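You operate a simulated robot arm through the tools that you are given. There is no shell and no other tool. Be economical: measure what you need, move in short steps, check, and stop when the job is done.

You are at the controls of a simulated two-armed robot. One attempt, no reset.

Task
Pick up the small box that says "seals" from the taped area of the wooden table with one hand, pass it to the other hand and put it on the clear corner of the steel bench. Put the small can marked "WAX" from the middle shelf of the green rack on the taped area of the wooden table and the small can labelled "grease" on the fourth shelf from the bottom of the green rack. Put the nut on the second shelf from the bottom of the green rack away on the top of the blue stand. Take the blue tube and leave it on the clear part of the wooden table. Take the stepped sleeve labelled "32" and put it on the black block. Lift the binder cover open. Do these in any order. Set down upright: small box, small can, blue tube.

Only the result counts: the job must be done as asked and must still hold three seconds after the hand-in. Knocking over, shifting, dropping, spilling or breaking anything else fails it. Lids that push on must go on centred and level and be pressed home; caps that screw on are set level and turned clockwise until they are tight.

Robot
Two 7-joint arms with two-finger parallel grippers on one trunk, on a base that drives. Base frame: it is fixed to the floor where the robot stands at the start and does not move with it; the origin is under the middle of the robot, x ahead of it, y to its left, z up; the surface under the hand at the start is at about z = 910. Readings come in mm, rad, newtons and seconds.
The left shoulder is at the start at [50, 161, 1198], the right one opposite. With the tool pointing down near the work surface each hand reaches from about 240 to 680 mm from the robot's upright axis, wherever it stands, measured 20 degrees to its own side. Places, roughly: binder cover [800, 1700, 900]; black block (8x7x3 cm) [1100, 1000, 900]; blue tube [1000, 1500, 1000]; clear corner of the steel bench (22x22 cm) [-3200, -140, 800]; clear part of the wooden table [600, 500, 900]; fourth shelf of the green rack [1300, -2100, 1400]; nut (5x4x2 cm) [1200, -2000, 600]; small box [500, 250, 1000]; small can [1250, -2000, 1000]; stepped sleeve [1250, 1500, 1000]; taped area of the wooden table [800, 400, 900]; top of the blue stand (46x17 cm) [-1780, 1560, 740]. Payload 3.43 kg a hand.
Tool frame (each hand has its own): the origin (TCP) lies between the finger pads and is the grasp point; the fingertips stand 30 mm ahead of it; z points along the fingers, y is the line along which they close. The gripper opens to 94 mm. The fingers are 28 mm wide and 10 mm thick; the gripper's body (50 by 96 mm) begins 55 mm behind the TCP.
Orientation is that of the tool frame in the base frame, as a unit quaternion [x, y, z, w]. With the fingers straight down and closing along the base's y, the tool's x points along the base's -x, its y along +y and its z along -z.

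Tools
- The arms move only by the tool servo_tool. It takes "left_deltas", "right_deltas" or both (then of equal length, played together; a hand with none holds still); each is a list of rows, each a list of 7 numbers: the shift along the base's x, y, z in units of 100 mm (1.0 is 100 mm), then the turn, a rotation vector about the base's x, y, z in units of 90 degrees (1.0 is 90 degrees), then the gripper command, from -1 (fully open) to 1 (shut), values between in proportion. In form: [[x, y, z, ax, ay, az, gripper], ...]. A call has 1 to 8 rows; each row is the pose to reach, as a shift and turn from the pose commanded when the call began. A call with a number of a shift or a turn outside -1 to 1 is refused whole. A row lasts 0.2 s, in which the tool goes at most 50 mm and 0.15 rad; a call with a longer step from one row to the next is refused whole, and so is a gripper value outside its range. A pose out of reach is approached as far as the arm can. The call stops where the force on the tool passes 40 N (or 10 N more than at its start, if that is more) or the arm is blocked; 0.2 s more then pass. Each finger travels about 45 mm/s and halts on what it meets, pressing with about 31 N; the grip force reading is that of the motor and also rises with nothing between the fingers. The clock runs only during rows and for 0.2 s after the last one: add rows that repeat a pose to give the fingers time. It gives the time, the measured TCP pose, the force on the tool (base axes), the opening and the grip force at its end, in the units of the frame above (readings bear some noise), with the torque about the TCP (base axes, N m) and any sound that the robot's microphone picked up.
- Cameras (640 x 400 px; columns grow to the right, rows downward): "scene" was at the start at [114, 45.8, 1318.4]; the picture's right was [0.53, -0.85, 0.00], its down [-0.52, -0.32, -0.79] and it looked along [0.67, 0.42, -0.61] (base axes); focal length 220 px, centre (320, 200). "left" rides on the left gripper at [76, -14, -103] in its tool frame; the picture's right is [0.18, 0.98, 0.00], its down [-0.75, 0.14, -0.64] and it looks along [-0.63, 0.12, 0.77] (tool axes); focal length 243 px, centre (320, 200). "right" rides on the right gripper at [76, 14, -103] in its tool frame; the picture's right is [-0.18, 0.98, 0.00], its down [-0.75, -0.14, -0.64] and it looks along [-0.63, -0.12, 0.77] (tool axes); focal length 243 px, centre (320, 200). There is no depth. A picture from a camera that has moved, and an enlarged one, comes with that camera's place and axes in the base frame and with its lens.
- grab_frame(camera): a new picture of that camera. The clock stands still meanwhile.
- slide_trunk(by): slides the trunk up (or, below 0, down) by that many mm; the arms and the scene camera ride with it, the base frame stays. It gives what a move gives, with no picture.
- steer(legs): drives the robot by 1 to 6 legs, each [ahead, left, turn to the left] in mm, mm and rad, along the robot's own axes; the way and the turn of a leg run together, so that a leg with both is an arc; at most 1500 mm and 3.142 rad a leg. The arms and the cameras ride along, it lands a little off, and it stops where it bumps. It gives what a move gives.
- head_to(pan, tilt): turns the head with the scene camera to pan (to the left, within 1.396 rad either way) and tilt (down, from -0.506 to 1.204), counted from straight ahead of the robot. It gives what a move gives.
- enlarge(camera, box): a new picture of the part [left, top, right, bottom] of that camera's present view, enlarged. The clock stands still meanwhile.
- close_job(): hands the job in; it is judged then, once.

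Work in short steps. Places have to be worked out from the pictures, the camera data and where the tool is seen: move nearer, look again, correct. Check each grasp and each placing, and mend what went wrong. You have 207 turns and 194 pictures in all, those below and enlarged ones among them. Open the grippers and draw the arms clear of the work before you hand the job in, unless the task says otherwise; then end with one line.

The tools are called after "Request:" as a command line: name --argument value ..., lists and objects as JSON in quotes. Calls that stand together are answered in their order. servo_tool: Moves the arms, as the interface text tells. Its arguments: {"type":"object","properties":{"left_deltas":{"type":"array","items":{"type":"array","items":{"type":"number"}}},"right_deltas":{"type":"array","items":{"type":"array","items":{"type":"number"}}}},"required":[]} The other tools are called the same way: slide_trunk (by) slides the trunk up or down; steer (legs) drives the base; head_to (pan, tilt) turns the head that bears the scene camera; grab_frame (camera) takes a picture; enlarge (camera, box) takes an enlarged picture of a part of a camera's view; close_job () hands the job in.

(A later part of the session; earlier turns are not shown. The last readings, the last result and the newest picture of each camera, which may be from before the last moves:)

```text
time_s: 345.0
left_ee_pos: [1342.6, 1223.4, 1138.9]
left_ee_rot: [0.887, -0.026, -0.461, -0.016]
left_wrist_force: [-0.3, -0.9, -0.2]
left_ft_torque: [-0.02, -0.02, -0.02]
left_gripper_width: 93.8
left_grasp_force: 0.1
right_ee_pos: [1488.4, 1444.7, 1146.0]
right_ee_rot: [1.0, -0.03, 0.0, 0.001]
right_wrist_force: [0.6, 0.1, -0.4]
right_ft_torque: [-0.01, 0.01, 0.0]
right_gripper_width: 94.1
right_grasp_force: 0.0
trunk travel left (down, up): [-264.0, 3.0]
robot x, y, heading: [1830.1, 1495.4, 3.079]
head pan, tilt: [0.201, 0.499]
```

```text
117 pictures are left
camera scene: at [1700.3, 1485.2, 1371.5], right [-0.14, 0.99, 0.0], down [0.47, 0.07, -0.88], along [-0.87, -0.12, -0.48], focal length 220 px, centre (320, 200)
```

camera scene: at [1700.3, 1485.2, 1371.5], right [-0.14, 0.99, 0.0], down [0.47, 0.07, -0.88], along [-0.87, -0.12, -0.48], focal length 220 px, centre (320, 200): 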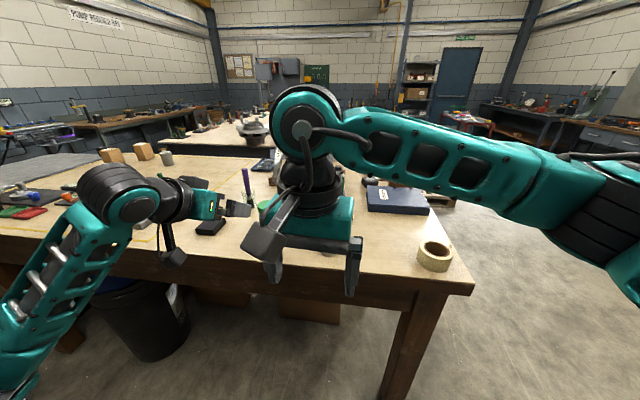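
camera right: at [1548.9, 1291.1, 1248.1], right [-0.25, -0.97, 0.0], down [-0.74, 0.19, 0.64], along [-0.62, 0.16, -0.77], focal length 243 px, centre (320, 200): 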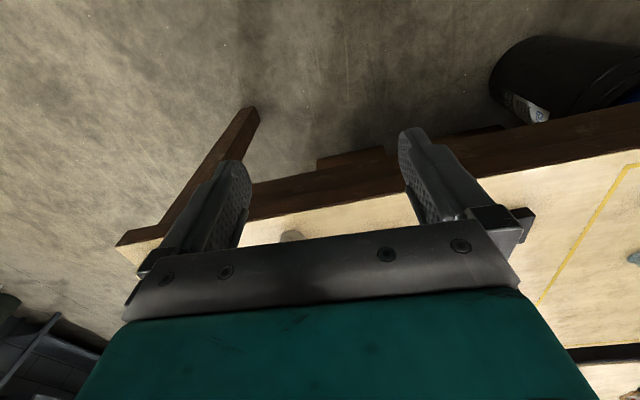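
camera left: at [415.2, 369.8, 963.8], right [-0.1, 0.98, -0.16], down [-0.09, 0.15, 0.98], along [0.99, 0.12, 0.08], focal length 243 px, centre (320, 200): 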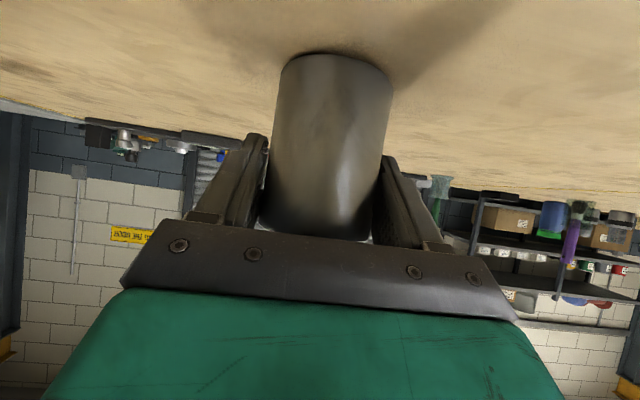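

The dark-blue binder lies at about [880, 1680]. I swing the right hand out to the right to uncover the sleeves.

Request:
servo_tool --right_deltas '[[0, 0.4, 0, 0, 0, 0, -1], [0, 0.8, 0.0, 0, 0, 0, -1], [0, 1.0, 0.0, 0, 0, 0, -1]]'

Request:
servo_tool --right_deltas '[[0, 0.4, 0, 0, 0, 0, -1], [0, 0.8, 0.0, 0, 0, 0, -1], [0, 1.0, 0.0, 0, 0, 0, -1]]'

Request:
head_to --pan 0.1 --tilt 0.6

Request:
grab_frame --camera "scene"

Request:
enlarge --camera "scene" --box '[200, 120, 440, 270]'

```text
time_s: 345.8
left_ee_pos: [1341.2, 1225.0, 1140.0]
left_ee_rot: [0.886, -0.027, -0.463, -0.016]
left_wrist_force: [0.2, -0.7, 0.1]
left_ft_torque: [-0.03, 0.01, -0.01]
left_gripper_width: 94.0
left_grasp_force: 0.1
right_ee_pos: [1489.9, 1544.8, 1145.8]
right_ee_rot: [0.999, -0.032, 0.0, 0.0]
right_wrist_force: [-0.5, 0.2, -0.3]
right_ft_torque: [0.0, -0.01, 0.01]
right_gripper_width: 93.8
right_grasp_force: 0.0
trunk travel left (down, up): [-264.0, 3.0]
robot x, y, heading: [1829.5, 1492.6, 3.076]
head pan, tilt: [0.201, 0.499]
```

```text
time_s: 346.6
left_ee_pos: [1341.6, 1224.4, 1139.9]
left_ee_rot: [0.886, -0.027, -0.462, -0.017]
left_wrist_force: [0.1, -0.7, 0.7]
left_ft_torque: [0.0, 0.04, -0.02]
left_gripper_width: 93.9
left_grasp_force: 0.1
right_ee_pos: [1489.2, 1645.0, 1144.5]
right_ee_rot: [1.0, -0.03, 0.0, 0.0]
right_wrist_force: [0.2, -0.6, -0.6]
right_ft_torque: [-0.01, 0.0, 0.01]
right_gripper_width: 94.2
right_grasp_force: 0.1
trunk travel left (down, up): [-264.0, 3.0]
robot x, y, heading: [1834.1, 1498.7, 3.077]
head pan, tilt: [0.201, 0.499]
```

```text
time_s: 347.2
left_ee_pos: [1341.1, 1223.6, 1139.6]
left_ee_rot: [0.886, -0.027, -0.463, -0.017]
left_wrist_force: [-1.1, -0.2, -0.7]
left_ft_torque: [-0.03, 0.02, 0.02]
left_gripper_width: 93.9
left_grasp_force: 0.1
right_ee_pos: [1491.2, 1644.2, 1144.7]
right_ee_rot: [1.0, -0.031, 0.0, 0.001]
right_wrist_force: [0.2, -0.5, 0.2]
right_ft_torque: [0.02, -0.02, 0.0]
right_gripper_width: 93.9
right_grasp_force: 0.1
trunk travel left (down, up): [-264.0, 3.0]
robot x, y, heading: [1832.4, 1496.9, 3.078]
head pan, tilt: [0.099, 0.6]
```

```text
116 pictures are left
camera scene: at [1702.1, 1494.4, 1362.4], right [-0.04, 1.0, 0.0], down [0.56, 0.02, -0.83], along [-0.82, -0.03, -0.56], focal length 220 px, centre (320, 200)
```

scene: 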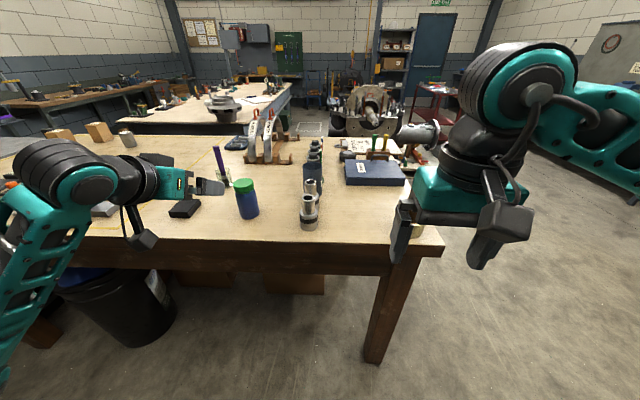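

```text
2.67 times, centred on (320, 195) of scene
camera zoom: at [1702.1, 1494.4, 1362.4], right [-0.04, 1.0, 0.0], down [0.56, 0.02, -0.83], along [-0.82, -0.03, -0.56], focal length 587 px, centre (320, 213)
```

zoom: 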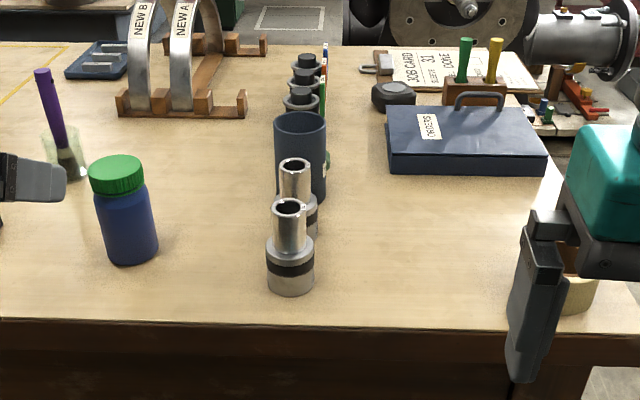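

Now the pieces are clear: near sleeve ≈ [1188, 1440], second sleeve ≈ [1083, 1445], blue tube ≈ [992, 1447] (⌀74, about 116 high). I zoom to read the sleeve labels.

Request:
enlarge --camera "scene" --box '[290, 165, 345, 235]'

Request:
enlarge --camera "scene" --box '[330, 130, 430, 195]'

```text
5.71 times, centred on (318, 200) of scene
camera zoom: at [1702.1, 1494.4, 1362.4], right [-0.04, 1.0, 0.0], down [0.56, 0.02, -0.83], along [-0.82, -0.03, -0.56], focal length 1258 px, centre (334, 200)
```

zoom: 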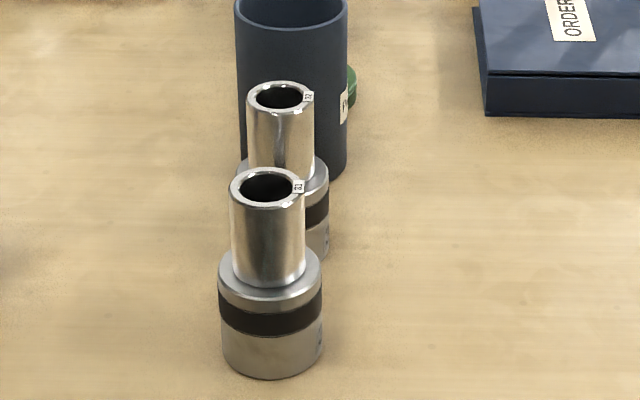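

```text
6.15 times, centred on (380, 162) of scene
camera zoom: at [1702.1, 1494.4, 1362.4], right [-0.04, 1.0, 0.0], down [0.56, 0.02, -0.83], along [-0.82, -0.03, -0.56], focal length 1354 px, centre (-49, 431)
```

zoom: 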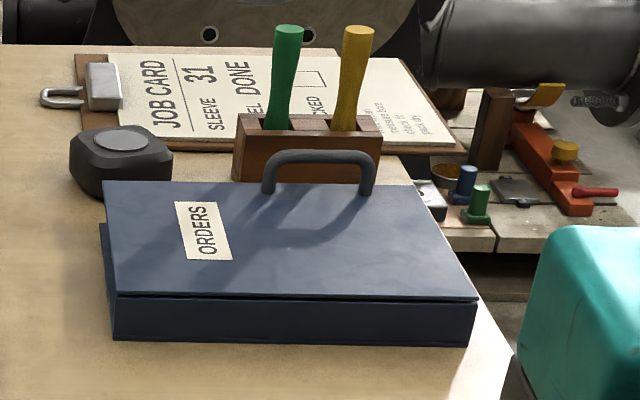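

I zoom more on the tiny tags on the rims.

Request:
enlarge --camera "scene" --box '[310, 195, 318, 200]'

Request:
enlarge --camera "scene" --box '[312, 179, 320, 184]'

```text
16.00 times, centred on (314, 198) of scene
camera zoom: at [1702.1, 1494.4, 1362.4], right [-0.04, 1.0, 0.0], down [0.56, 0.02, -0.83], along [-0.82, -0.03, -0.56], focal length 3521 px, centre (416, 240)
```

zoom: 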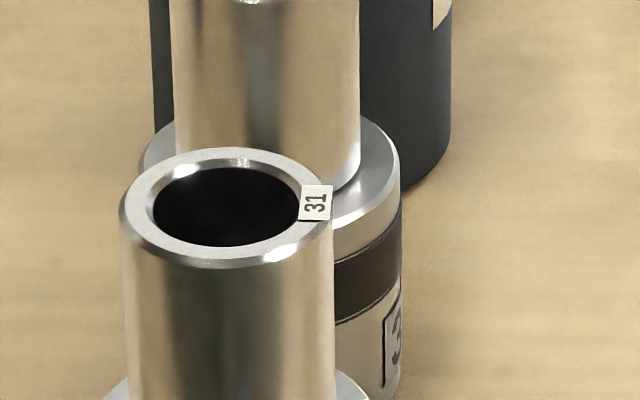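

```text
16.00 times, centred on (316, 182) of scene
camera zoom: at [1702.1, 1494.4, 1362.4], right [-0.04, 1.0, 0.0], down [0.56, 0.02, -0.83], along [-0.82, -0.03, -0.56], focal length 3521 px, centre (384, 496)
```

zoom: 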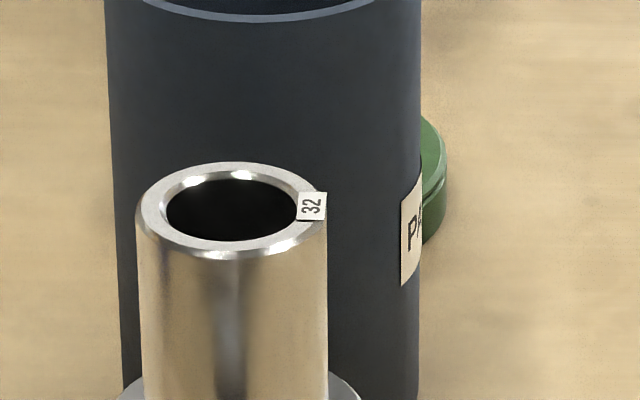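

The far sleeve (≈[1083, 1445]) is the 32. I position the base so the right hand has it well on its side, then bring the hand above it.

Request:
steer --legs '[[0, 252, 0], [0, 0, 0.064], [235, 0, 0]]'

Request:
head_to --pan -0.2 --tilt 0.75

Request:
grab_frame --camera "right"

Request:
grab_frame --camera "scene"

```text
time_s: 351.8
left_ee_pos: [1110.1, 943.1, 1139.8]
left_ee_rot: [0.887, 0.002, -0.462, -0.001]
left_wrist_force: [0.1, 0.3, 0.2]
left_ft_torque: [-0.02, 0.04, 0.0]
left_gripper_width: 94.1
left_grasp_force: 0.0
right_ee_pos: [1230.3, 1371.3, 1144.7]
right_ee_rot: [1.0, 0.001, 0.0, 0.001]
right_wrist_force: [-0.1, 0.2, 0.4]
right_ft_torque: [0.03, 0.0, 0.04]
right_gripper_width: 94.0
right_grasp_force: 0.1
trunk travel left (down, up): [-264.0, 3.0]
robot x, y, heading: [1576.7, 1240.9, -3.142]
head pan, tilt: [0.099, 0.6]
```

```text
time_s: 352.6
left_ee_pos: [1109.5, 942.9, 1138.3]
left_ee_rot: [0.887, 0.002, -0.463, -0.002]
left_wrist_force: [0.8, -0.5, 0.6]
left_ft_torque: [-0.03, 0.0, 0.0]
left_gripper_width: 94.0
left_grasp_force: 0.0
right_ee_pos: [1231.0, 1371.9, 1143.9]
right_ee_rot: [1.0, 0.001, 0.0, 0.001]
right_wrist_force: [0.5, 0.3, -0.7]
right_ft_torque: [0.01, 0.03, 0.02]
right_gripper_width: 93.9
right_grasp_force: 0.1
trunk travel left (down, up): [-264.0, 3.0]
robot x, y, heading: [1577.0, 1244.0, -3.135]
head pan, tilt: [-0.201, 0.75]
```

```text
110 pictures are left
camera right: at [1307.3, 1357.8, 1247.0], right [-0.18, -0.98, 0.0], down [-0.75, 0.14, 0.64], along [-0.63, 0.12, -0.77], focal length 243 px, centre (320, 200)
```

right: 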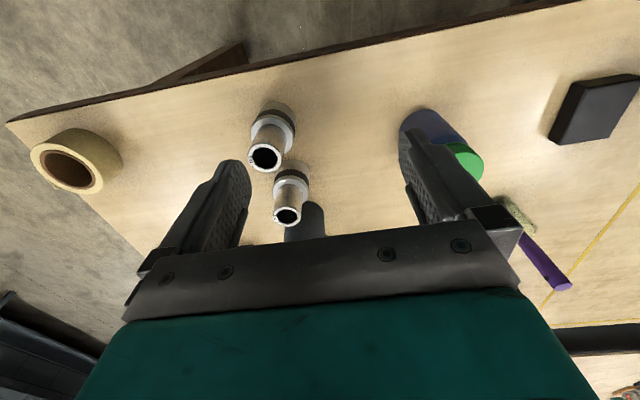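

```text
109 pictures are left
camera scene: at [1459.1, 1260.5, 1349.5], right [0.2, 0.98, 0.0], down [0.67, -0.13, -0.73], along [-0.72, 0.14, -0.68], focal length 220 px, centre (320, 200)
```

scene: 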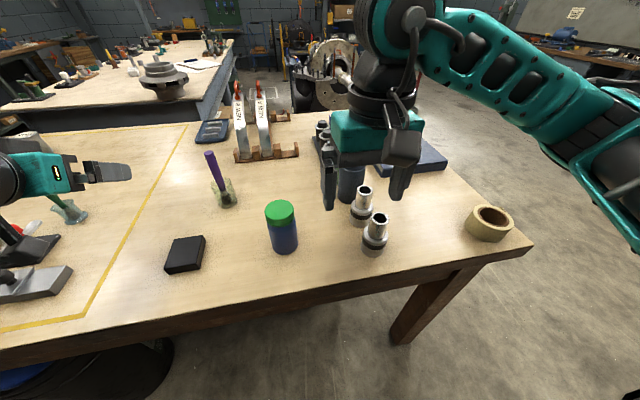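

Sleeve 32's top is at about [1100, 1437] and sleeve 31's at [1188, 1439]. The block top is centred near [1136, 1029]. I move the right hand above 32.

Request:
servo_tool --right_deltas '[[-0.3, 0.2, -0.1, 0, 0, 0, -1], [-0.6, 0.4, -0.25, 0, 0, 0, -1], [-0.9, 0.65, -0.45, 0, 0, 0, -1], [-1.0, 0.65, -0.6, 0, 0, 0, -1]]'

Request:
servo_tool --right_deltas '[[-0.31, 0, 0, 0, 0, 0, -1], [-0.31, 0, 0, 0, 0, 0, -1]]'

Request:
grab_frame --camera "right"

```text
time_s: 353.6
left_ee_pos: [1109.5, 942.9, 1139.0]
left_ee_rot: [0.886, 0.003, -0.463, -0.001]
left_wrist_force: [-0.1, 0.1, -0.2]
left_ft_torque: [-0.02, 0.01, -0.03]
left_gripper_width: 94.0
left_grasp_force: 0.1
right_ee_pos: [1130.9, 1436.3, 1086.5]
right_ee_rot: [1.0, 0.002, 0.0, 0.001]
right_wrist_force: [1.0, -0.2, 0.1]
right_ft_torque: [0.02, 0.01, 0.03]
right_gripper_width: 93.8
right_grasp_force: 0.0
trunk travel left (down, up): [-264.0, 3.0]
robot x, y, heading: [1579.9, 1242.8, -3.141]
head pan, tilt: [-0.201, 0.75]
```

```text
time_s: 354.2
left_ee_pos: [1110.6, 943.5, 1139.3]
left_ee_rot: [0.886, 0.001, -0.463, -0.003]
left_wrist_force: [-0.9, 0.0, -0.1]
left_ft_torque: [0.01, 0.0, 0.02]
left_gripper_width: 93.6
left_grasp_force: 0.0
right_ee_pos: [1100.1, 1435.6, 1086.7]
right_ee_rot: [1.0, 0.001, 0.0, 0.001]
right_wrist_force: [-0.4, 0.6, -0.4]
right_ft_torque: [0.0, 0.0, 0.0]
right_gripper_width: 94.0
right_grasp_force: 0.0
trunk travel left (down, up): [-264.0, 3.0]
robot x, y, heading: [1581.2, 1241.9, -3.138]
head pan, tilt: [-0.201, 0.75]
```

```text
108 pictures are left
camera right: at [1176.3, 1422.8, 1188.9], right [-0.18, -0.98, 0.0], down [-0.75, 0.14, 0.64], along [-0.63, 0.12, -0.77], focal length 243 px, centre (320, 200)
```

right: 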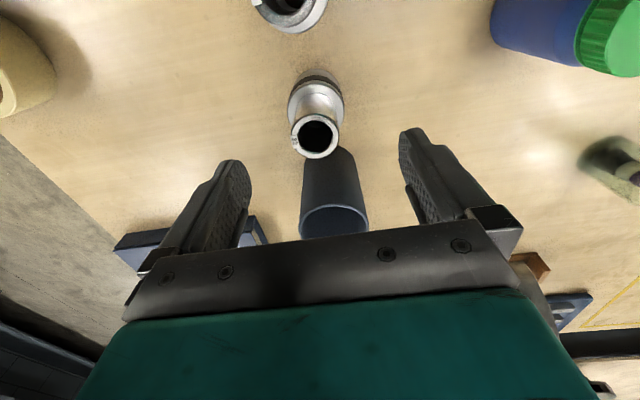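

Refined: 32 is at [1100, 1440]. I descend onto its upper barrel.

Request:
servo_tool --right_deltas '[[0, 0.04, -0.25, 0, 0, 0, -1], [0.01, 0.04, -0.5, 0, 0, 0, -1], [0.01, 0.04, -0.75, 0, 0, 0, -1], [0.01, 0.04, -0.96, 0, 0, 0, -1], [0.01, 0.04, -0.96, 0, 0, 0, -1]]'

Request:
grab_frame --camera "right"

Request:
enlarge --camera "scene" --box '[300, 120, 460, 260]'

```text
time_s: 355.4
left_ee_pos: [1111.0, 942.8, 1138.9]
left_ee_rot: [0.887, 0.001, -0.462, -0.002]
left_wrist_force: [0.3, -0.8, -0.6]
left_ft_torque: [0.0, -0.01, 0.03]
left_gripper_width: 93.9
left_grasp_force: 0.0
right_ee_pos: [1102.2, 1440.5, 989.2]
right_ee_rot: [1.0, 0.001, 0.0, 0.001]
right_wrist_force: [-0.2, 0.2, 0.2]
right_ft_torque: [0.0, -0.01, -0.03]
right_gripper_width: 94.1
right_grasp_force: 0.1
trunk travel left (down, up): [-264.0, 3.0]
robot x, y, heading: [1583.7, 1246.0, -3.143]
head pan, tilt: [-0.201, 0.75]
```

```text
107 pictures are left
camera right: at [1177.7, 1427.5, 1090.9], right [-0.18, -0.98, 0.0], down [-0.75, 0.14, 0.64], along [-0.63, 0.12, -0.77], focal length 243 px, centre (320, 200)
```

right: 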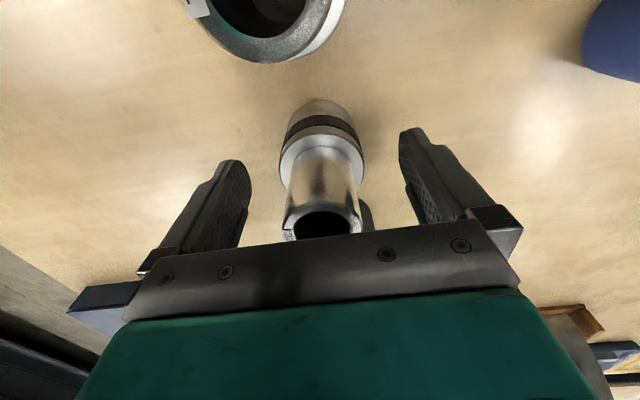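

```text
2.86 times, centred on (380, 190) of scene
camera zoom: at [1459.2, 1260.6, 1349.5], right [0.2, 0.98, 0.0], down [0.67, -0.14, -0.73], along [-0.72, 0.14, -0.68], focal length 629 px, centre (149, 229)
```

zoom: 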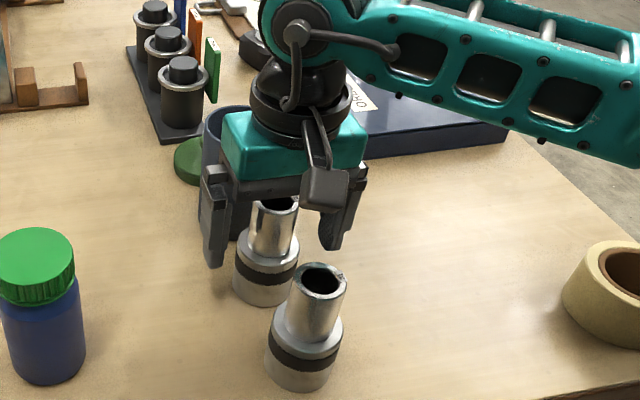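

Aligned. I close on the barrel.

Request:
servo_tool --right_deltas '[[0.02, 0, 0, 0, 0, 0, 1], [0.02, 0, 0, 0, 0, 0, 1], [0.02, 0, 0, 0, 0, 0, 1], [0.02, 0, 0, 0, 0, 0, 1], [0.02, 0, 0, 0, 0, 0, 1], [0.02, 0, 0, 0, 0, 0, 1]]'

Request:
servo_tool --right_deltas '[[0, 0, 0.3, 0, 0, 0, 1], [0, 0, 0.6, 0, 0, 0, 1], [0, 0, 0.95, 0, 0, 0, 1]]'

Request:
grab_frame --camera "right"

```text
time_s: 356.8
left_ee_pos: [1109.5, 944.2, 1139.6]
left_ee_rot: [0.887, 0.002, -0.463, -0.002]
left_wrist_force: [-0.1, 0.0, 0.1]
left_ft_torque: [0.01, -0.04, 0.03]
left_gripper_width: 93.9
left_grasp_force: 0.1
right_ee_pos: [1103.3, 1440.0, 988.9]
right_ee_rot: [1.0, 0.001, -0.001, 0.001]
right_wrist_force: [0.0, 1.9, -0.5]
right_ft_torque: [0.28, 0.05, -0.08]
right_gripper_width: 51.3
right_grasp_force: 30.4
trunk travel left (down, up): [-264.0, 3.0]
robot x, y, heading: [1582.3, 1246.2, -3.14]
head pan, tilt: [-0.201, 0.75]
```

```text
time_s: 357.6
left_ee_pos: [1109.4, 942.9, 1138.8]
left_ee_rot: [0.887, 0.001, -0.461, -0.002]
left_wrist_force: [0.0, -0.9, -0.4]
left_ft_torque: [0.01, -0.04, 0.01]
left_gripper_width: 94.1
left_grasp_force: 0.0
right_ee_pos: [1102.4, 1440.5, 1083.6]
right_ee_rot: [1.0, 0.001, 0.0, 0.001]
right_wrist_force: [0.5, -0.8, -10.3]
right_ft_torque: [0.05, -0.1, -0.04]
right_gripper_width: 51.3
right_grasp_force: 30.9
trunk travel left (down, up): [-264.0, 3.0]
robot x, y, heading: [1577.7, 1243.6, -3.142]
head pan, tilt: [-0.201, 0.75]
```

```text
105 pictures are left
camera right: at [1178.5, 1427.2, 1185.9], right [-0.18, -0.98, 0.0], down [-0.76, 0.14, 0.64], along [-0.63, 0.12, -0.77], focal length 243 px, centre (320, 200)
```

right: 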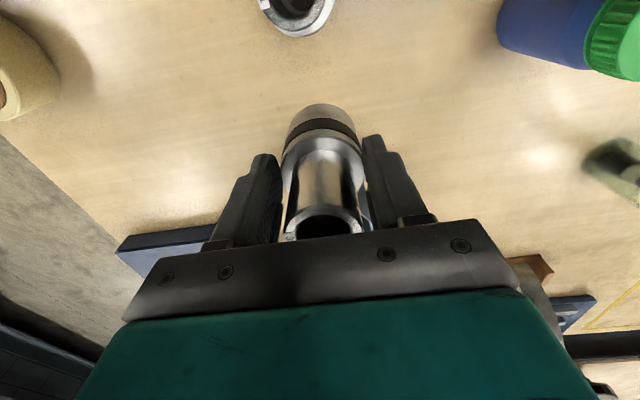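

Sleeve 32 is held (about 1 kg). I raise it clear of the jar and drive left until the hand is abreast of the block.

Request:
servo_tool --right_deltas '[[0.15, 0, 0.2, 0, 0, 0, 1], [0.3, 0, 0.45, 0, 0, 0, 1], [0.3, 0, 0.45, 0, 0, 0, 1]]'

Request:
steer --legs '[[0, 411, 0]]'

Request:
grab_frame --camera "right"

Request:
grab_frame --camera "scene"

```text
time_s: 358.4
left_ee_pos: [1107.1, 942.7, 1138.9]
left_ee_rot: [0.887, 0.001, -0.462, -0.002]
left_wrist_force: [0.7, 0.1, -0.2]
left_ft_torque: [-0.01, 0.0, -0.01]
left_gripper_width: 94.2
left_grasp_force: 0.0
right_ee_pos: [1133.8, 1441.3, 1130.1]
right_ee_rot: [1.0, 0.001, 0.001, 0.002]
right_wrist_force: [0.0, -0.1, -10.1]
right_ft_torque: [0.02, -0.11, -0.02]
right_gripper_width: 51.4
right_grasp_force: 31.0
trunk travel left (down, up): [-264.0, 3.0]
robot x, y, heading: [1574.7, 1241.9, -3.135]
head pan, tilt: [-0.201, 0.75]
```

```text
time_s: 362.6
left_ee_pos: [1113.5, 526.6, 1138.5]
left_ee_rot: [0.887, 0.005, -0.462, 0.0]
left_wrist_force: [0.3, 0.1, 0.5]
left_ft_torque: [0.03, 0.01, 0.01]
left_gripper_width: 94.0
left_grasp_force: 0.0
right_ee_pos: [1134.2, 1024.5, 1130.7]
right_ee_rot: [1.0, 0.003, 0.001, 0.001]
right_wrist_force: [0.3, 0.4, -9.2]
right_ft_torque: [-0.05, -0.08, 0.01]
right_gripper_width: 51.5
right_grasp_force: 30.9
trunk travel left (down, up): [-264.0, 3.0]
robot x, y, heading: [1580.6, 828.2, -3.135]
head pan, tilt: [-0.201, 0.75]
```

```text
104 pictures are left
camera right: at [1209.8, 1012.1, 1232.1], right [-0.18, -0.98, 0.0], down [-0.76, 0.14, 0.64], along [-0.63, 0.11, -0.77], focal length 243 px, centre (320, 200)
```

right: 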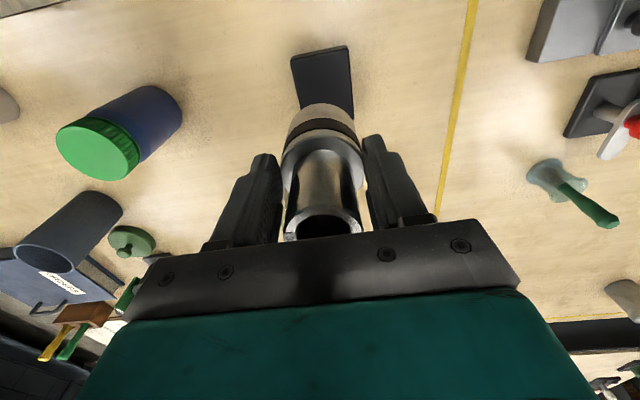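

```text
103 pictures are left
camera scene: at [1460.0, 846.7, 1349.4], right [0.19, 0.98, 0.0], down [0.67, -0.13, -0.73], along [-0.72, 0.14, -0.68], focal length 220 px, centre (320, 200)
```

scene: 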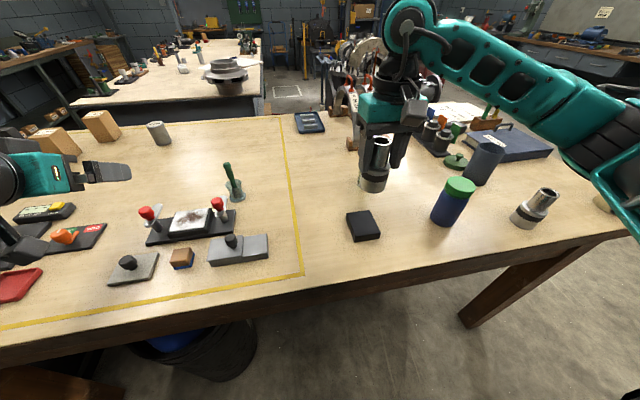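

The block's top centre works out at about [1131, 1020] and the hand is almost over it. I descend with small corrections.

Request:
servo_tool --right_deltas '[[-0.03, -0.04, -0.3, 0, 0, 0, 1], [-0.03, -0.04, -0.6, 0, 0, 0, 1], [-0.03, -0.04, -0.85, 0, 0, 0, 1], [-0.03, -0.04, -0.95, 0, 0, 0, 1], [-0.03, -0.04, -0.95, 0, 0, 0, 1]]'

Request:
grab_frame --camera "right"

Request:
enlarge --camera "scene" --box '[300, 120, 440, 260]'

```text
time_s: 363.8
left_ee_pos: [1112.9, 526.8, 1139.1]
left_ee_rot: [0.887, 0.005, -0.462, -0.001]
left_wrist_force: [-0.5, -0.4, 0.6]
left_ft_torque: [0.0, 0.0, 0.02]
left_gripper_width: 93.9
left_grasp_force: 0.1
right_ee_pos: [1131.7, 1020.8, 1033.9]
right_ee_rot: [1.0, 0.004, 0.001, 0.001]
right_wrist_force: [-0.4, 1.3, -10.3]
right_ft_torque: [-0.02, -0.1, 0.02]
right_gripper_width: 51.3
right_grasp_force: 31.4
trunk travel left (down, up): [-264.0, 3.0]
robot x, y, heading: [1582.1, 830.6, -3.132]
head pan, tilt: [-0.201, 0.75]
```

```text
102 pictures are left
camera right: at [1207.2, 1007.5, 1137.1], right [-0.18, -0.98, 0.0], down [-0.76, 0.14, 0.64], along [-0.63, 0.11, -0.77], focal length 243 px, centre (320, 200)
```

right: 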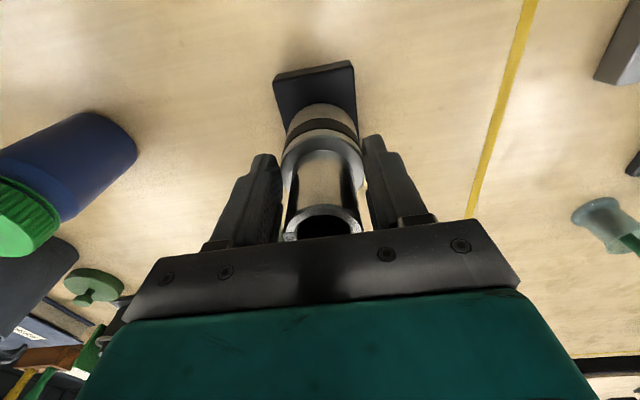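

```text
2.86 times, centred on (370, 190) of scene
camera zoom: at [1460.0, 846.8, 1349.4], right [0.19, 0.98, 0.0], down [0.67, -0.13, -0.73], along [-0.72, 0.14, -0.68], focal length 629 px, centre (177, 229)
```

zoom: 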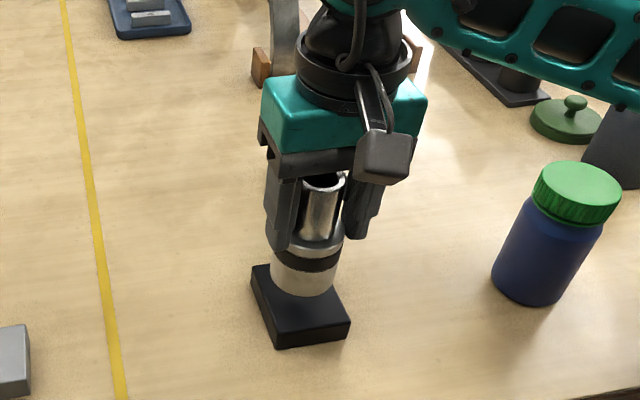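

The sleeve is well centred over the block. I lower it in small steps to contact.

Request:
servo_tool --right_deltas '[[0.02, 0, -0.04, 0, 0, 0, 1], [0.03, 0, -0.08, 0, 0, 0, 1], [0.03, 0, -0.11, 0, 0, 0, 1], [0.03, 0, -0.14, 0, 0, 0, 1], [0.03, 0, -0.16, 0, 0, 0, 1]]'

```text
time_s: 365.0
left_ee_pos: [1112.0, 527.5, 1138.9]
left_ee_rot: [0.887, 0.004, -0.462, -0.001]
left_wrist_force: [0.1, -0.6, -0.4]
left_ft_torque: [0.03, -0.03, -0.02]
left_gripper_width: 94.2
left_grasp_force: 0.1
right_ee_pos: [1133.8, 1020.3, 1019.3]
right_ee_rot: [1.0, 0.003, 0.002, 0.001]
right_wrist_force: [-0.6, 0.0, -10.3]
right_ft_torque: [-0.02, -0.09, 0.01]
right_gripper_width: 51.1
right_grasp_force: 30.8
trunk travel left (down, up): [-264.0, 3.0]
robot x, y, heading: [1580.3, 829.8, -3.134]
head pan, tilt: [-0.201, 0.75]
```

Request:
servo_tool --right_deltas '[[0, 0, -0.03, 0, 0, 0, 1], [0, 0, -0.06, 0, 0, 0, 1], [0, 0, -0.09, 0, 0, 0, 1], [0, 0, -0.12, 0, 0, 0, 1]]'

Request:
enlarge --camera "scene" --box '[320, 140, 420, 250]'

```text
time_s: 366.0
left_ee_pos: [1114.8, 527.1, 1140.6]
left_ee_rot: [0.886, 0.004, -0.463, -0.001]
left_wrist_force: [1.1, -0.7, 0.2]
left_ft_torque: [-0.02, 0.0, 0.0]
left_gripper_width: 94.1
left_grasp_force: 0.0
right_ee_pos: [1133.7, 1020.6, 1011.7]
right_ee_rot: [1.0, 0.002, -0.005, 0.002]
right_wrist_force: [-0.1, 6.1, 26.4]
right_ft_torque: [0.29, 0.28, -0.06]
right_gripper_width: 51.0
right_grasp_force: 30.8
trunk travel left (down, up): [-264.0, 3.0]
robot x, y, heading: [1587.2, 827.4, -3.135]
head pan, tilt: [-0.201, 0.75]
```

```text
3.64 times, centred on (370, 195) of scene
camera zoom: at [1462.8, 846.6, 1350.3], right [0.19, 0.98, 0.0], down [0.67, -0.13, -0.73], along [-0.72, 0.14, -0.68], focal length 800 px, centre (138, 218)
```

zoom: 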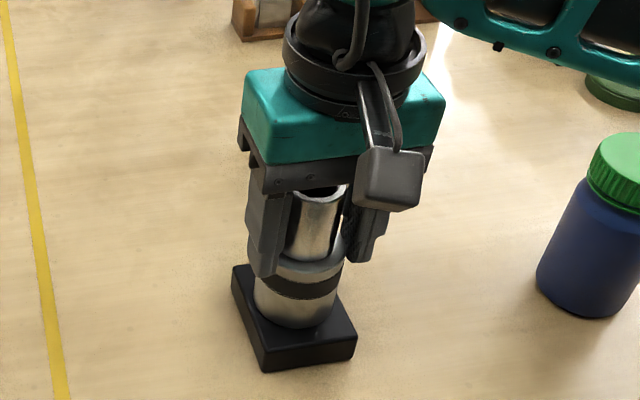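

Contact. I ease off, open and rise straight up.

Request:
servo_tool --right_deltas '[[0, 0, 0.04, 0, 0, 0, 1], [0, 0, 0.05, 0, 0, 0, 0], [0, 0, 0.05, 0, 0, 0, -1], [0, 0, 0.05, 0, 0, 0, -1], [0, 0, 0.05, 0, 0, 0, -1], [0, 0, 0.4, 0, 0, 0, -1], [0, 0, 0.75, 0, 0, 0, -1], [0, 0, 1.0, 0, 0, 0, -1]]'

Request:
servo_tool --right_deltas '[[0.2, 0, 0.3, 0, 0, 0, -1], [0.5, 0, 0.5, 0, 0, 0, -1], [0.8, 0, 0.5, 0, 0, 0, -1]]'

Request:
enlarge --camera "scene" --box '[280, 120, 480, 260]'

```text
time_s: 367.8
left_ee_pos: [1114.6, 526.8, 1139.6]
left_ee_rot: [0.887, 0.004, -0.462, -0.001]
left_wrist_force: [-1.1, 0.2, 0.2]
left_ft_torque: [0.01, -0.04, -0.02]
left_gripper_width: 94.0
left_grasp_force: 0.1
right_ee_pos: [1136.4, 1021.4, 1108.0]
right_ee_rot: [1.0, 0.004, 0.0, 0.001]
right_wrist_force: [0.6, 0.2, 1.4]
right_ft_torque: [-0.01, 0.01, -0.02]
right_gripper_width: 94.0
right_grasp_force: 0.0
trunk travel left (down, up): [-264.0, 3.0]
robot x, y, heading: [1582.3, 829.5, -3.138]
head pan, tilt: [-0.201, 0.75]
```

```text
time_s: 368.6
left_ee_pos: [1113.7, 526.7, 1139.5]
left_ee_rot: [0.886, 0.004, -0.463, -0.001]
left_wrist_force: [-0.4, -0.4, 0.2]
left_ft_torque: [0.01, 0.0, 0.03]
left_gripper_width: 94.1
left_grasp_force: 0.0
right_ee_pos: [1215.9, 1022.1, 1157.1]
right_ee_rot: [1.0, 0.004, 0.001, 0.001]
right_wrist_force: [1.0, -0.5, -0.6]
right_ft_torque: [-0.01, 0.0, 0.01]
right_gripper_width: 94.1
right_grasp_force: 0.0
trunk travel left (down, up): [-264.0, 3.0]
robot x, y, heading: [1583.3, 829.0, -3.133]
head pan, tilt: [-0.201, 0.75]
```

```text
2.86 times, centred on (380, 190) of scene
camera zoom: at [1461.2, 846.7, 1349.6], right [0.19, 0.98, 0.0], down [0.67, -0.13, -0.73], along [-0.72, 0.14, -0.68], focal length 629 px, centre (149, 229)
```

zoom: 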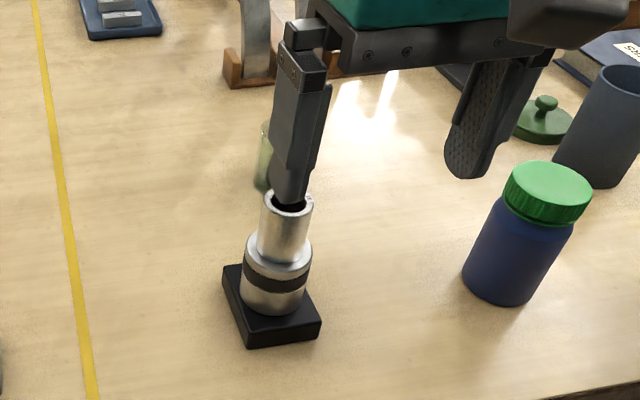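

Sleeve 32 stands on the black block. Next the blue tube: I drive back right and a little closer, keeping the right hand high.

Request:
steer --legs '[[0, -416, 0], [25, 0, 0]]'

Request:
servo_tool --right_deltas '[[-0.3, 0, -0.1, 0, 0, 0, -1], [-0.6, 0, -0.3, 0, 0, 0, -1], [-0.9, 0, -0.5, 0, 0, 0, -1], [-1.0, 0, -0.65, 0, 0, 0, -1]]'

Request:
servo_tool --right_deltas '[[-0.3, 0, 0, 0, 0, 0, -1], [-0.6, 0, 0, 0, 0, 0, -1], [-0.8, 0, -0.1, 0, 0, 0, -1]]'

Request:
grab_frame --camera "right"

Request:
grab_frame --camera "scene"

```text
time_s: 373.3
left_ee_pos: [1084.6, 945.8, 1139.4]
left_ee_rot: [0.887, 0.007, -0.462, 0.001]
left_wrist_force: [-0.9, 0.5, 0.6]
left_ft_torque: [0.01, 0.02, 0.03]
left_gripper_width: 93.8
left_grasp_force: 0.0
right_ee_pos: [1184.4, 1442.6, 1155.8]
right_ee_rot: [1.0, 0.006, 0.001, 0.001]
right_wrist_force: [-0.8, -1.1, 0.2]
right_ft_torque: [0.01, 0.01, -0.02]
right_gripper_width: 94.0
right_grasp_force: 0.1
trunk travel left (down, up): [-264.0, 3.0]
robot x, y, heading: [1551.2, 1254.7, -3.135]
head pan, tilt: [-0.201, 0.75]
```

```text
time_s: 374.3
left_ee_pos: [1085.4, 946.1, 1137.8]
left_ee_rot: [0.887, 0.006, -0.462, 0.0]
left_wrist_force: [-0.2, 0.3, -0.5]
left_ft_torque: [0.01, -0.03, -0.02]
left_gripper_width: 94.1
left_grasp_force: 0.0
right_ee_pos: [1084.6, 1443.0, 1090.9]
right_ee_rot: [1.0, 0.006, 0.001, 0.0]
right_wrist_force: [0.6, 0.8, 0.1]
right_ft_torque: [-0.03, -0.04, 0.03]
right_gripper_width: 94.1
right_grasp_force: 0.0
trunk travel left (down, up): [-264.0, 3.0]
robot x, y, heading: [1551.2, 1250.4, -3.129]
head pan, tilt: [-0.201, 0.75]
```

```text
time_s: 375.1
left_ee_pos: [1085.2, 947.8, 1139.1]
left_ee_rot: [0.887, 0.006, -0.462, 0.0]
left_wrist_force: [-0.3, 0.3, -0.3]
left_ft_torque: [0.0, 0.01, -0.01]
left_gripper_width: 94.0
left_grasp_force: 0.1
right_ee_pos: [1002.7, 1442.3, 1081.6]
right_ee_rot: [1.0, 0.007, 0.0, 0.0]
right_wrist_force: [0.4, -0.4, 0.3]
right_ft_torque: [0.02, 0.03, 0.02]
right_gripper_width: 94.0
right_grasp_force: 0.1
trunk travel left (down, up): [-264.0, 3.0]
robot x, y, heading: [1553.4, 1254.2, -3.128]
head pan, tilt: [-0.201, 0.75]
```

```text
98 pictures are left
camera right: at [1079.5, 1429.6, 1183.8], right [-0.17, -0.99, 0.0], down [-0.76, 0.13, 0.64], along [-0.63, 0.11, -0.77], focal length 243 px, centre (320, 200)
```

right: 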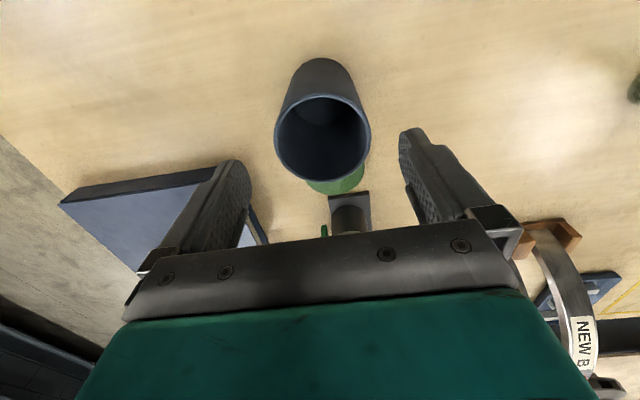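

```text
97 pictures are left
camera scene: at [1431.1, 1268.1, 1349.5], right [0.19, 0.98, 0.0], down [0.67, -0.13, -0.73], along [-0.72, 0.14, -0.68], focal length 220 px, centre (320, 200)
```

scene: 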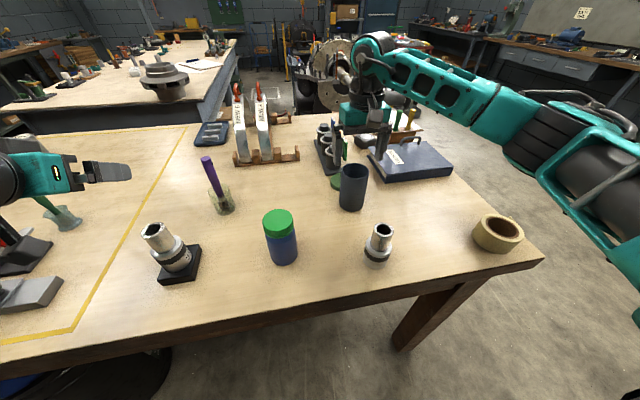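

The tube's rim is centred at about [1001, 1441]. I descend to grip it near the top.

Request:
servo_tool --right_deltas '[[0, 0, -0.3, 0, 0, 0, -1], [-0.02, 0, -0.6, 0, 0, 0, -1], [-0.02, 0, -0.83, 0, 0, 0, -1], [-0.02, 0, -0.83, 0, 0, 0, -1]]'

Request:
grab_frame --camera "right"

```text
time_s: 376.1
left_ee_pos: [1085.5, 947.2, 1139.4]
left_ee_rot: [0.886, 0.007, -0.463, 0.001]
left_wrist_force: [-0.4, -0.4, 0.3]
left_ft_torque: [-0.02, 0.02, 0.01]
left_gripper_width: 93.8
left_grasp_force: 0.1
right_ee_pos: [1001.2, 1444.0, 999.1]
right_ee_rot: [1.0, 0.006, 0.0, 0.001]
right_wrist_force: [0.5, 0.3, -1.1]
right_ft_torque: [0.0, 0.0, -0.02]
right_gripper_width: 93.7
right_grasp_force: 0.1
trunk travel left (down, up): [-264.0, 3.0]
robot x, y, heading: [1553.5, 1252.3, -3.129]
head pan, tilt: [-0.201, 0.75]
```

```text
96 pictures are left
camera right: at [1077.9, 1431.2, 1101.4], right [-0.17, -0.99, 0.0], down [-0.76, 0.13, 0.64], along [-0.63, 0.11, -0.77], focal length 243 px, centre (320, 200)
```

right: 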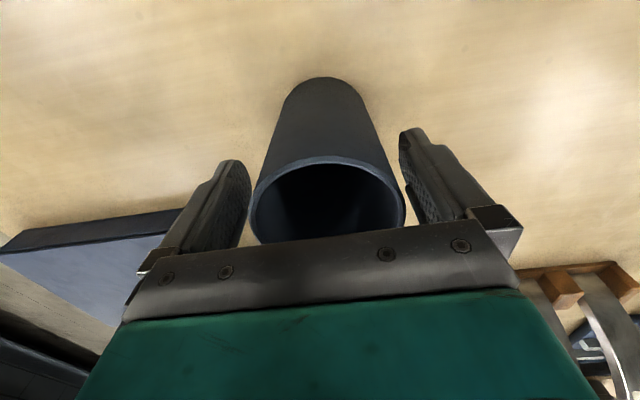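

The tube stands between the fingers. I close and lift.

Request:
servo_tool --right_deltas '[[0, -0.02, 0, 0, 0, 0, 1], [0, -0.02, 0, 0, 0, 0, 1], [0, -0.02, 0, 0, 0, 0, 1], [0, -0.02, 0, 0, 0, 0, 1]]'

Request:
servo_tool --right_deltas '[[0, 0, 0.3, 0, 0, 0, 1], [0, 0, 0.6, 0, 0, 0, 1], [0.2, 0, 0.9, 0, 0, 0, 1], [0.4, 0, 1.0, 0, 0, 0, 1]]'

Request:
grab_frame --camera "right"

```text
time_s: 377.1
left_ee_pos: [1085.6, 947.1, 1139.9]
left_ee_rot: [0.886, 0.007, -0.463, 0.001]
left_wrist_force: [0.6, -0.3, 0.3]
left_ft_torque: [-0.01, 0.01, 0.0]
left_gripper_width: 94.0
left_grasp_force: 0.1
right_ee_pos: [1002.1, 1442.0, 998.1]
right_ee_rot: [1.0, 0.005, -0.001, 0.0]
right_wrist_force: [0.0, -0.5, -0.8]
right_ft_torque: [0.05, 0.01, 0.04]
right_gripper_width: 71.2
right_grasp_force: 31.2
trunk travel left (down, up): [-264.0, 3.0]
robot x, y, heading: [1551.2, 1251.0, -3.131]
head pan, tilt: [-0.201, 0.75]
```

```text
time_s: 378.1
left_ee_pos: [1085.3, 946.8, 1139.5]
left_ee_rot: [0.886, 0.007, -0.463, 0.001]
left_wrist_force: [0.5, 0.0, 0.0]
left_ft_torque: [-0.01, -0.01, 0.02]
left_gripper_width: 94.1
left_grasp_force: 0.1
right_ee_pos: [1042.7, 1441.9, 1099.8]
right_ee_rot: [1.0, 0.006, 0.0, 0.001]
right_wrist_force: [0.4, 0.0, -0.7]
right_ft_torque: [0.0, 0.02, 0.01]
right_gripper_width: 71.6
right_grasp_force: 30.7
trunk travel left (down, up): [-264.0, 3.0]
robot x, y, heading: [1550.0, 1248.8, -3.132]
head pan, tilt: [-0.201, 0.75]
```

```text
95 pictures are left
camera right: at [1118.9, 1428.3, 1201.2], right [-0.17, -0.99, 0.0], down [-0.76, 0.13, 0.64], along [-0.63, 0.11, -0.77], focal length 243 px, centre (320, 200)
```

right: 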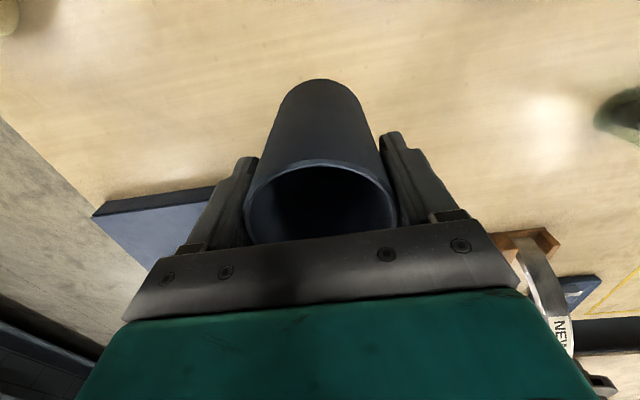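

The tube is held. I raise it, back off and take the open left end of the room: round the table's end towards the aisle, checking on the way.

Request:
servo_tool --right_deltas '[[0.3, 0, 0.2, 0, 0, 0, 1], [0.6, 0, 0.4, 0, 0, 0, 1], [0.9, 0, 0.5, 0, 0, 0, 1]]'

Request:
steer --legs '[[-300, 0, 0], [0, -1200, 0], [700, 0, 0]]'

Request:
head_to --pan 0.3 --tilt 0.4

Request:
grab_frame --camera "scene"

```text
time_s: 378.9
left_ee_pos: [1086.0, 947.5, 1139.6]
left_ee_rot: [0.887, 0.006, -0.462, 0.0]
left_wrist_force: [-0.6, -0.1, -0.2]
left_ft_torque: [-0.03, 0.03, 0.0]
left_gripper_width: 93.8
left_grasp_force: 0.0
right_ee_pos: [1131.9, 1442.0, 1149.1]
right_ee_rot: [1.0, 0.006, 0.0, 0.001]
right_wrist_force: [-0.5, 0.7, -0.3]
right_ft_torque: [-0.02, 0.02, -0.01]
right_gripper_width: 71.5
right_grasp_force: 30.7
trunk travel left (down, up): [-264.0, 3.0]
robot x, y, heading: [1552.1, 1252.5, -3.13]
head pan, tilt: [-0.201, 0.75]
```

```text
time_s: 394.9
left_ee_pos: [677.1, 2203.8, 1139.6]
left_ee_rot: [0.887, -0.013, -0.462, -0.01]
left_wrist_force: [0.1, -0.6, 1.1]
left_ft_torque: [0.01, 0.04, -0.01]
left_gripper_width: 93.8
left_grasp_force: 0.1
right_ee_pos: [744.2, 2696.1, 1148.5]
right_ee_rot: [1.0, -0.015, 0.0, 0.0]
right_wrist_force: [-0.5, -0.3, -0.2]
right_ft_torque: [0.01, -0.01, 0.0]
right_gripper_width: 70.4
right_grasp_force: 30.9
trunk travel left (down, up): [-264.0, 3.0]
robot x, y, heading: [1158.4, 2489.0, 3.11]
head pan, tilt: [-0.201, 0.75]
```

```text
time_s: 395.8
left_ee_pos: [677.5, 2203.4, 1139.8]
left_ee_rot: [0.887, -0.013, -0.462, -0.009]
left_wrist_force: [-0.1, 0.7, 0.2]
left_ft_torque: [0.01, -0.02, -0.03]
left_gripper_width: 94.0
left_grasp_force: 0.0
right_ee_pos: [744.7, 2696.7, 1148.2]
right_ee_rot: [1.0, -0.015, 0.0, 0.001]
right_wrist_force: [-0.6, 0.3, -1.8]
right_ft_torque: [-0.01, -0.03, 0.0]
right_gripper_width: 70.1
right_grasp_force: 31.3
trunk travel left (down, up): [-264.0, 3.0]
robot x, y, heading: [1155.9, 2490.5, 3.11]
head pan, tilt: [0.3, 0.4]
```

```text
94 pictures are left
camera scene: at [1028.7, 2466.8, 1380.6], right [-0.27, 0.96, 0.0], down [0.38, 0.1, -0.92], along [-0.89, -0.24, -0.39], focal length 220 px, centre (320, 200)
```

scene: 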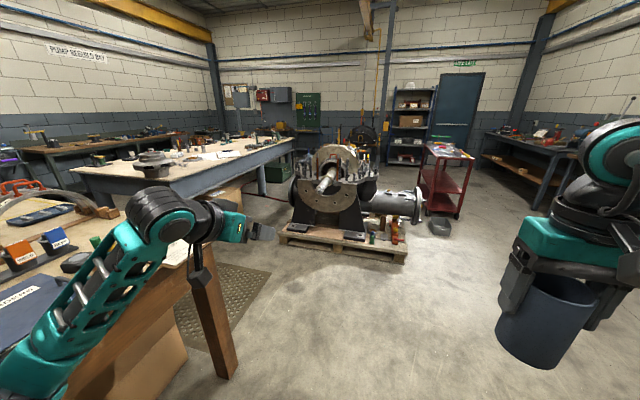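

The view ahead is open: the machine pallet is well to the left-front. The grip opening drifted by a millimetre, so I check the tube.

Request:
grab_frame --camera "right"

```text
93 pictures are left
camera right: at [820.2, 2680.7, 1250.9], right [-0.21, -0.98, 0.0], down [-0.75, 0.16, 0.64], along [-0.63, 0.14, -0.77], focal length 243 px, centre (320, 200)
```

right: 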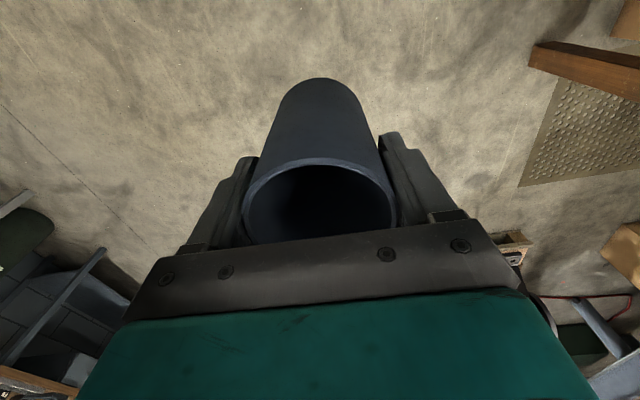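

The tube sits as before. I continue: round the end, turn to heading 0 and come down the aisle keeping x ≈ -200 until past the arch.

Request:
steer --legs '[[800, 0, 0], [0, 0, -3.11], [-560, 0, 0], [0, -1400, 0]]'

Request:
head_to --pan -0.3 --tilt 0.6

Request:
grab_frame --camera "scene"

```text
time_s: 422.5
left_ee_pos: [298.0, 1388.8, 1140.4]
left_ee_rot: [-0.019, 0.886, 0.007, 0.462]
left_wrist_force: [0.3, -0.2, -0.3]
left_ft_torque: [0.0, 0.03, 0.01]
left_gripper_width: 94.3
left_grasp_force: 0.0
right_ee_pos: [265.6, 891.5, 1148.7]
right_ee_rot: [-0.02, 1.0, 0.002, 0.0]
right_wrist_force: [0.0, 0.1, -0.7]
right_ft_torque: [0.0, -0.01, 0.02]
right_gripper_width: 69.7
right_grasp_force: 31.2
trunk travel left (down, up): [-264.0, 3.0]
robot x, y, heading: [-160.7, 1067.4, 0.038]
head pan, tilt: [0.3, 0.4]
```

```text
time_s: 423.5
left_ee_pos: [298.8, 1388.6, 1139.2]
left_ee_rot: [-0.018, 0.886, 0.006, 0.463]
left_wrist_force: [-0.3, -0.7, -0.3]
left_ft_torque: [0.01, -0.02, -0.03]
left_gripper_width: 93.8
left_grasp_force: 0.1
right_ee_pos: [266.4, 892.9, 1148.7]
right_ee_rot: [-0.02, 1.0, 0.001, 0.001]
right_wrist_force: [0.4, 0.1, -0.8]
right_ft_torque: [0.0, 0.02, 0.01]
right_gripper_width: 69.6
right_grasp_force: 31.0
trunk travel left (down, up): [-264.0, 3.0]
robot x, y, heading: [-159.4, 1069.8, 0.039]
head pan, tilt: [-0.3, 0.6]
```

```text
92 pictures are left
camera scene: at [-34.0, 1048.4, 1362.4], right [-0.26, -0.97, 0.0], down [-0.55, 0.15, -0.83], along [0.8, -0.21, -0.56], focal length 220 px, centre (320, 200)
```

scene: 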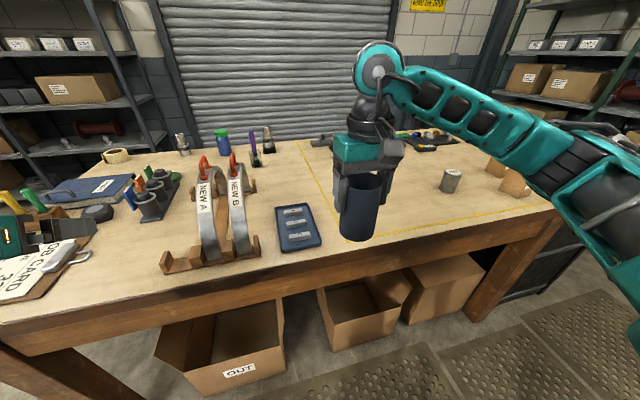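

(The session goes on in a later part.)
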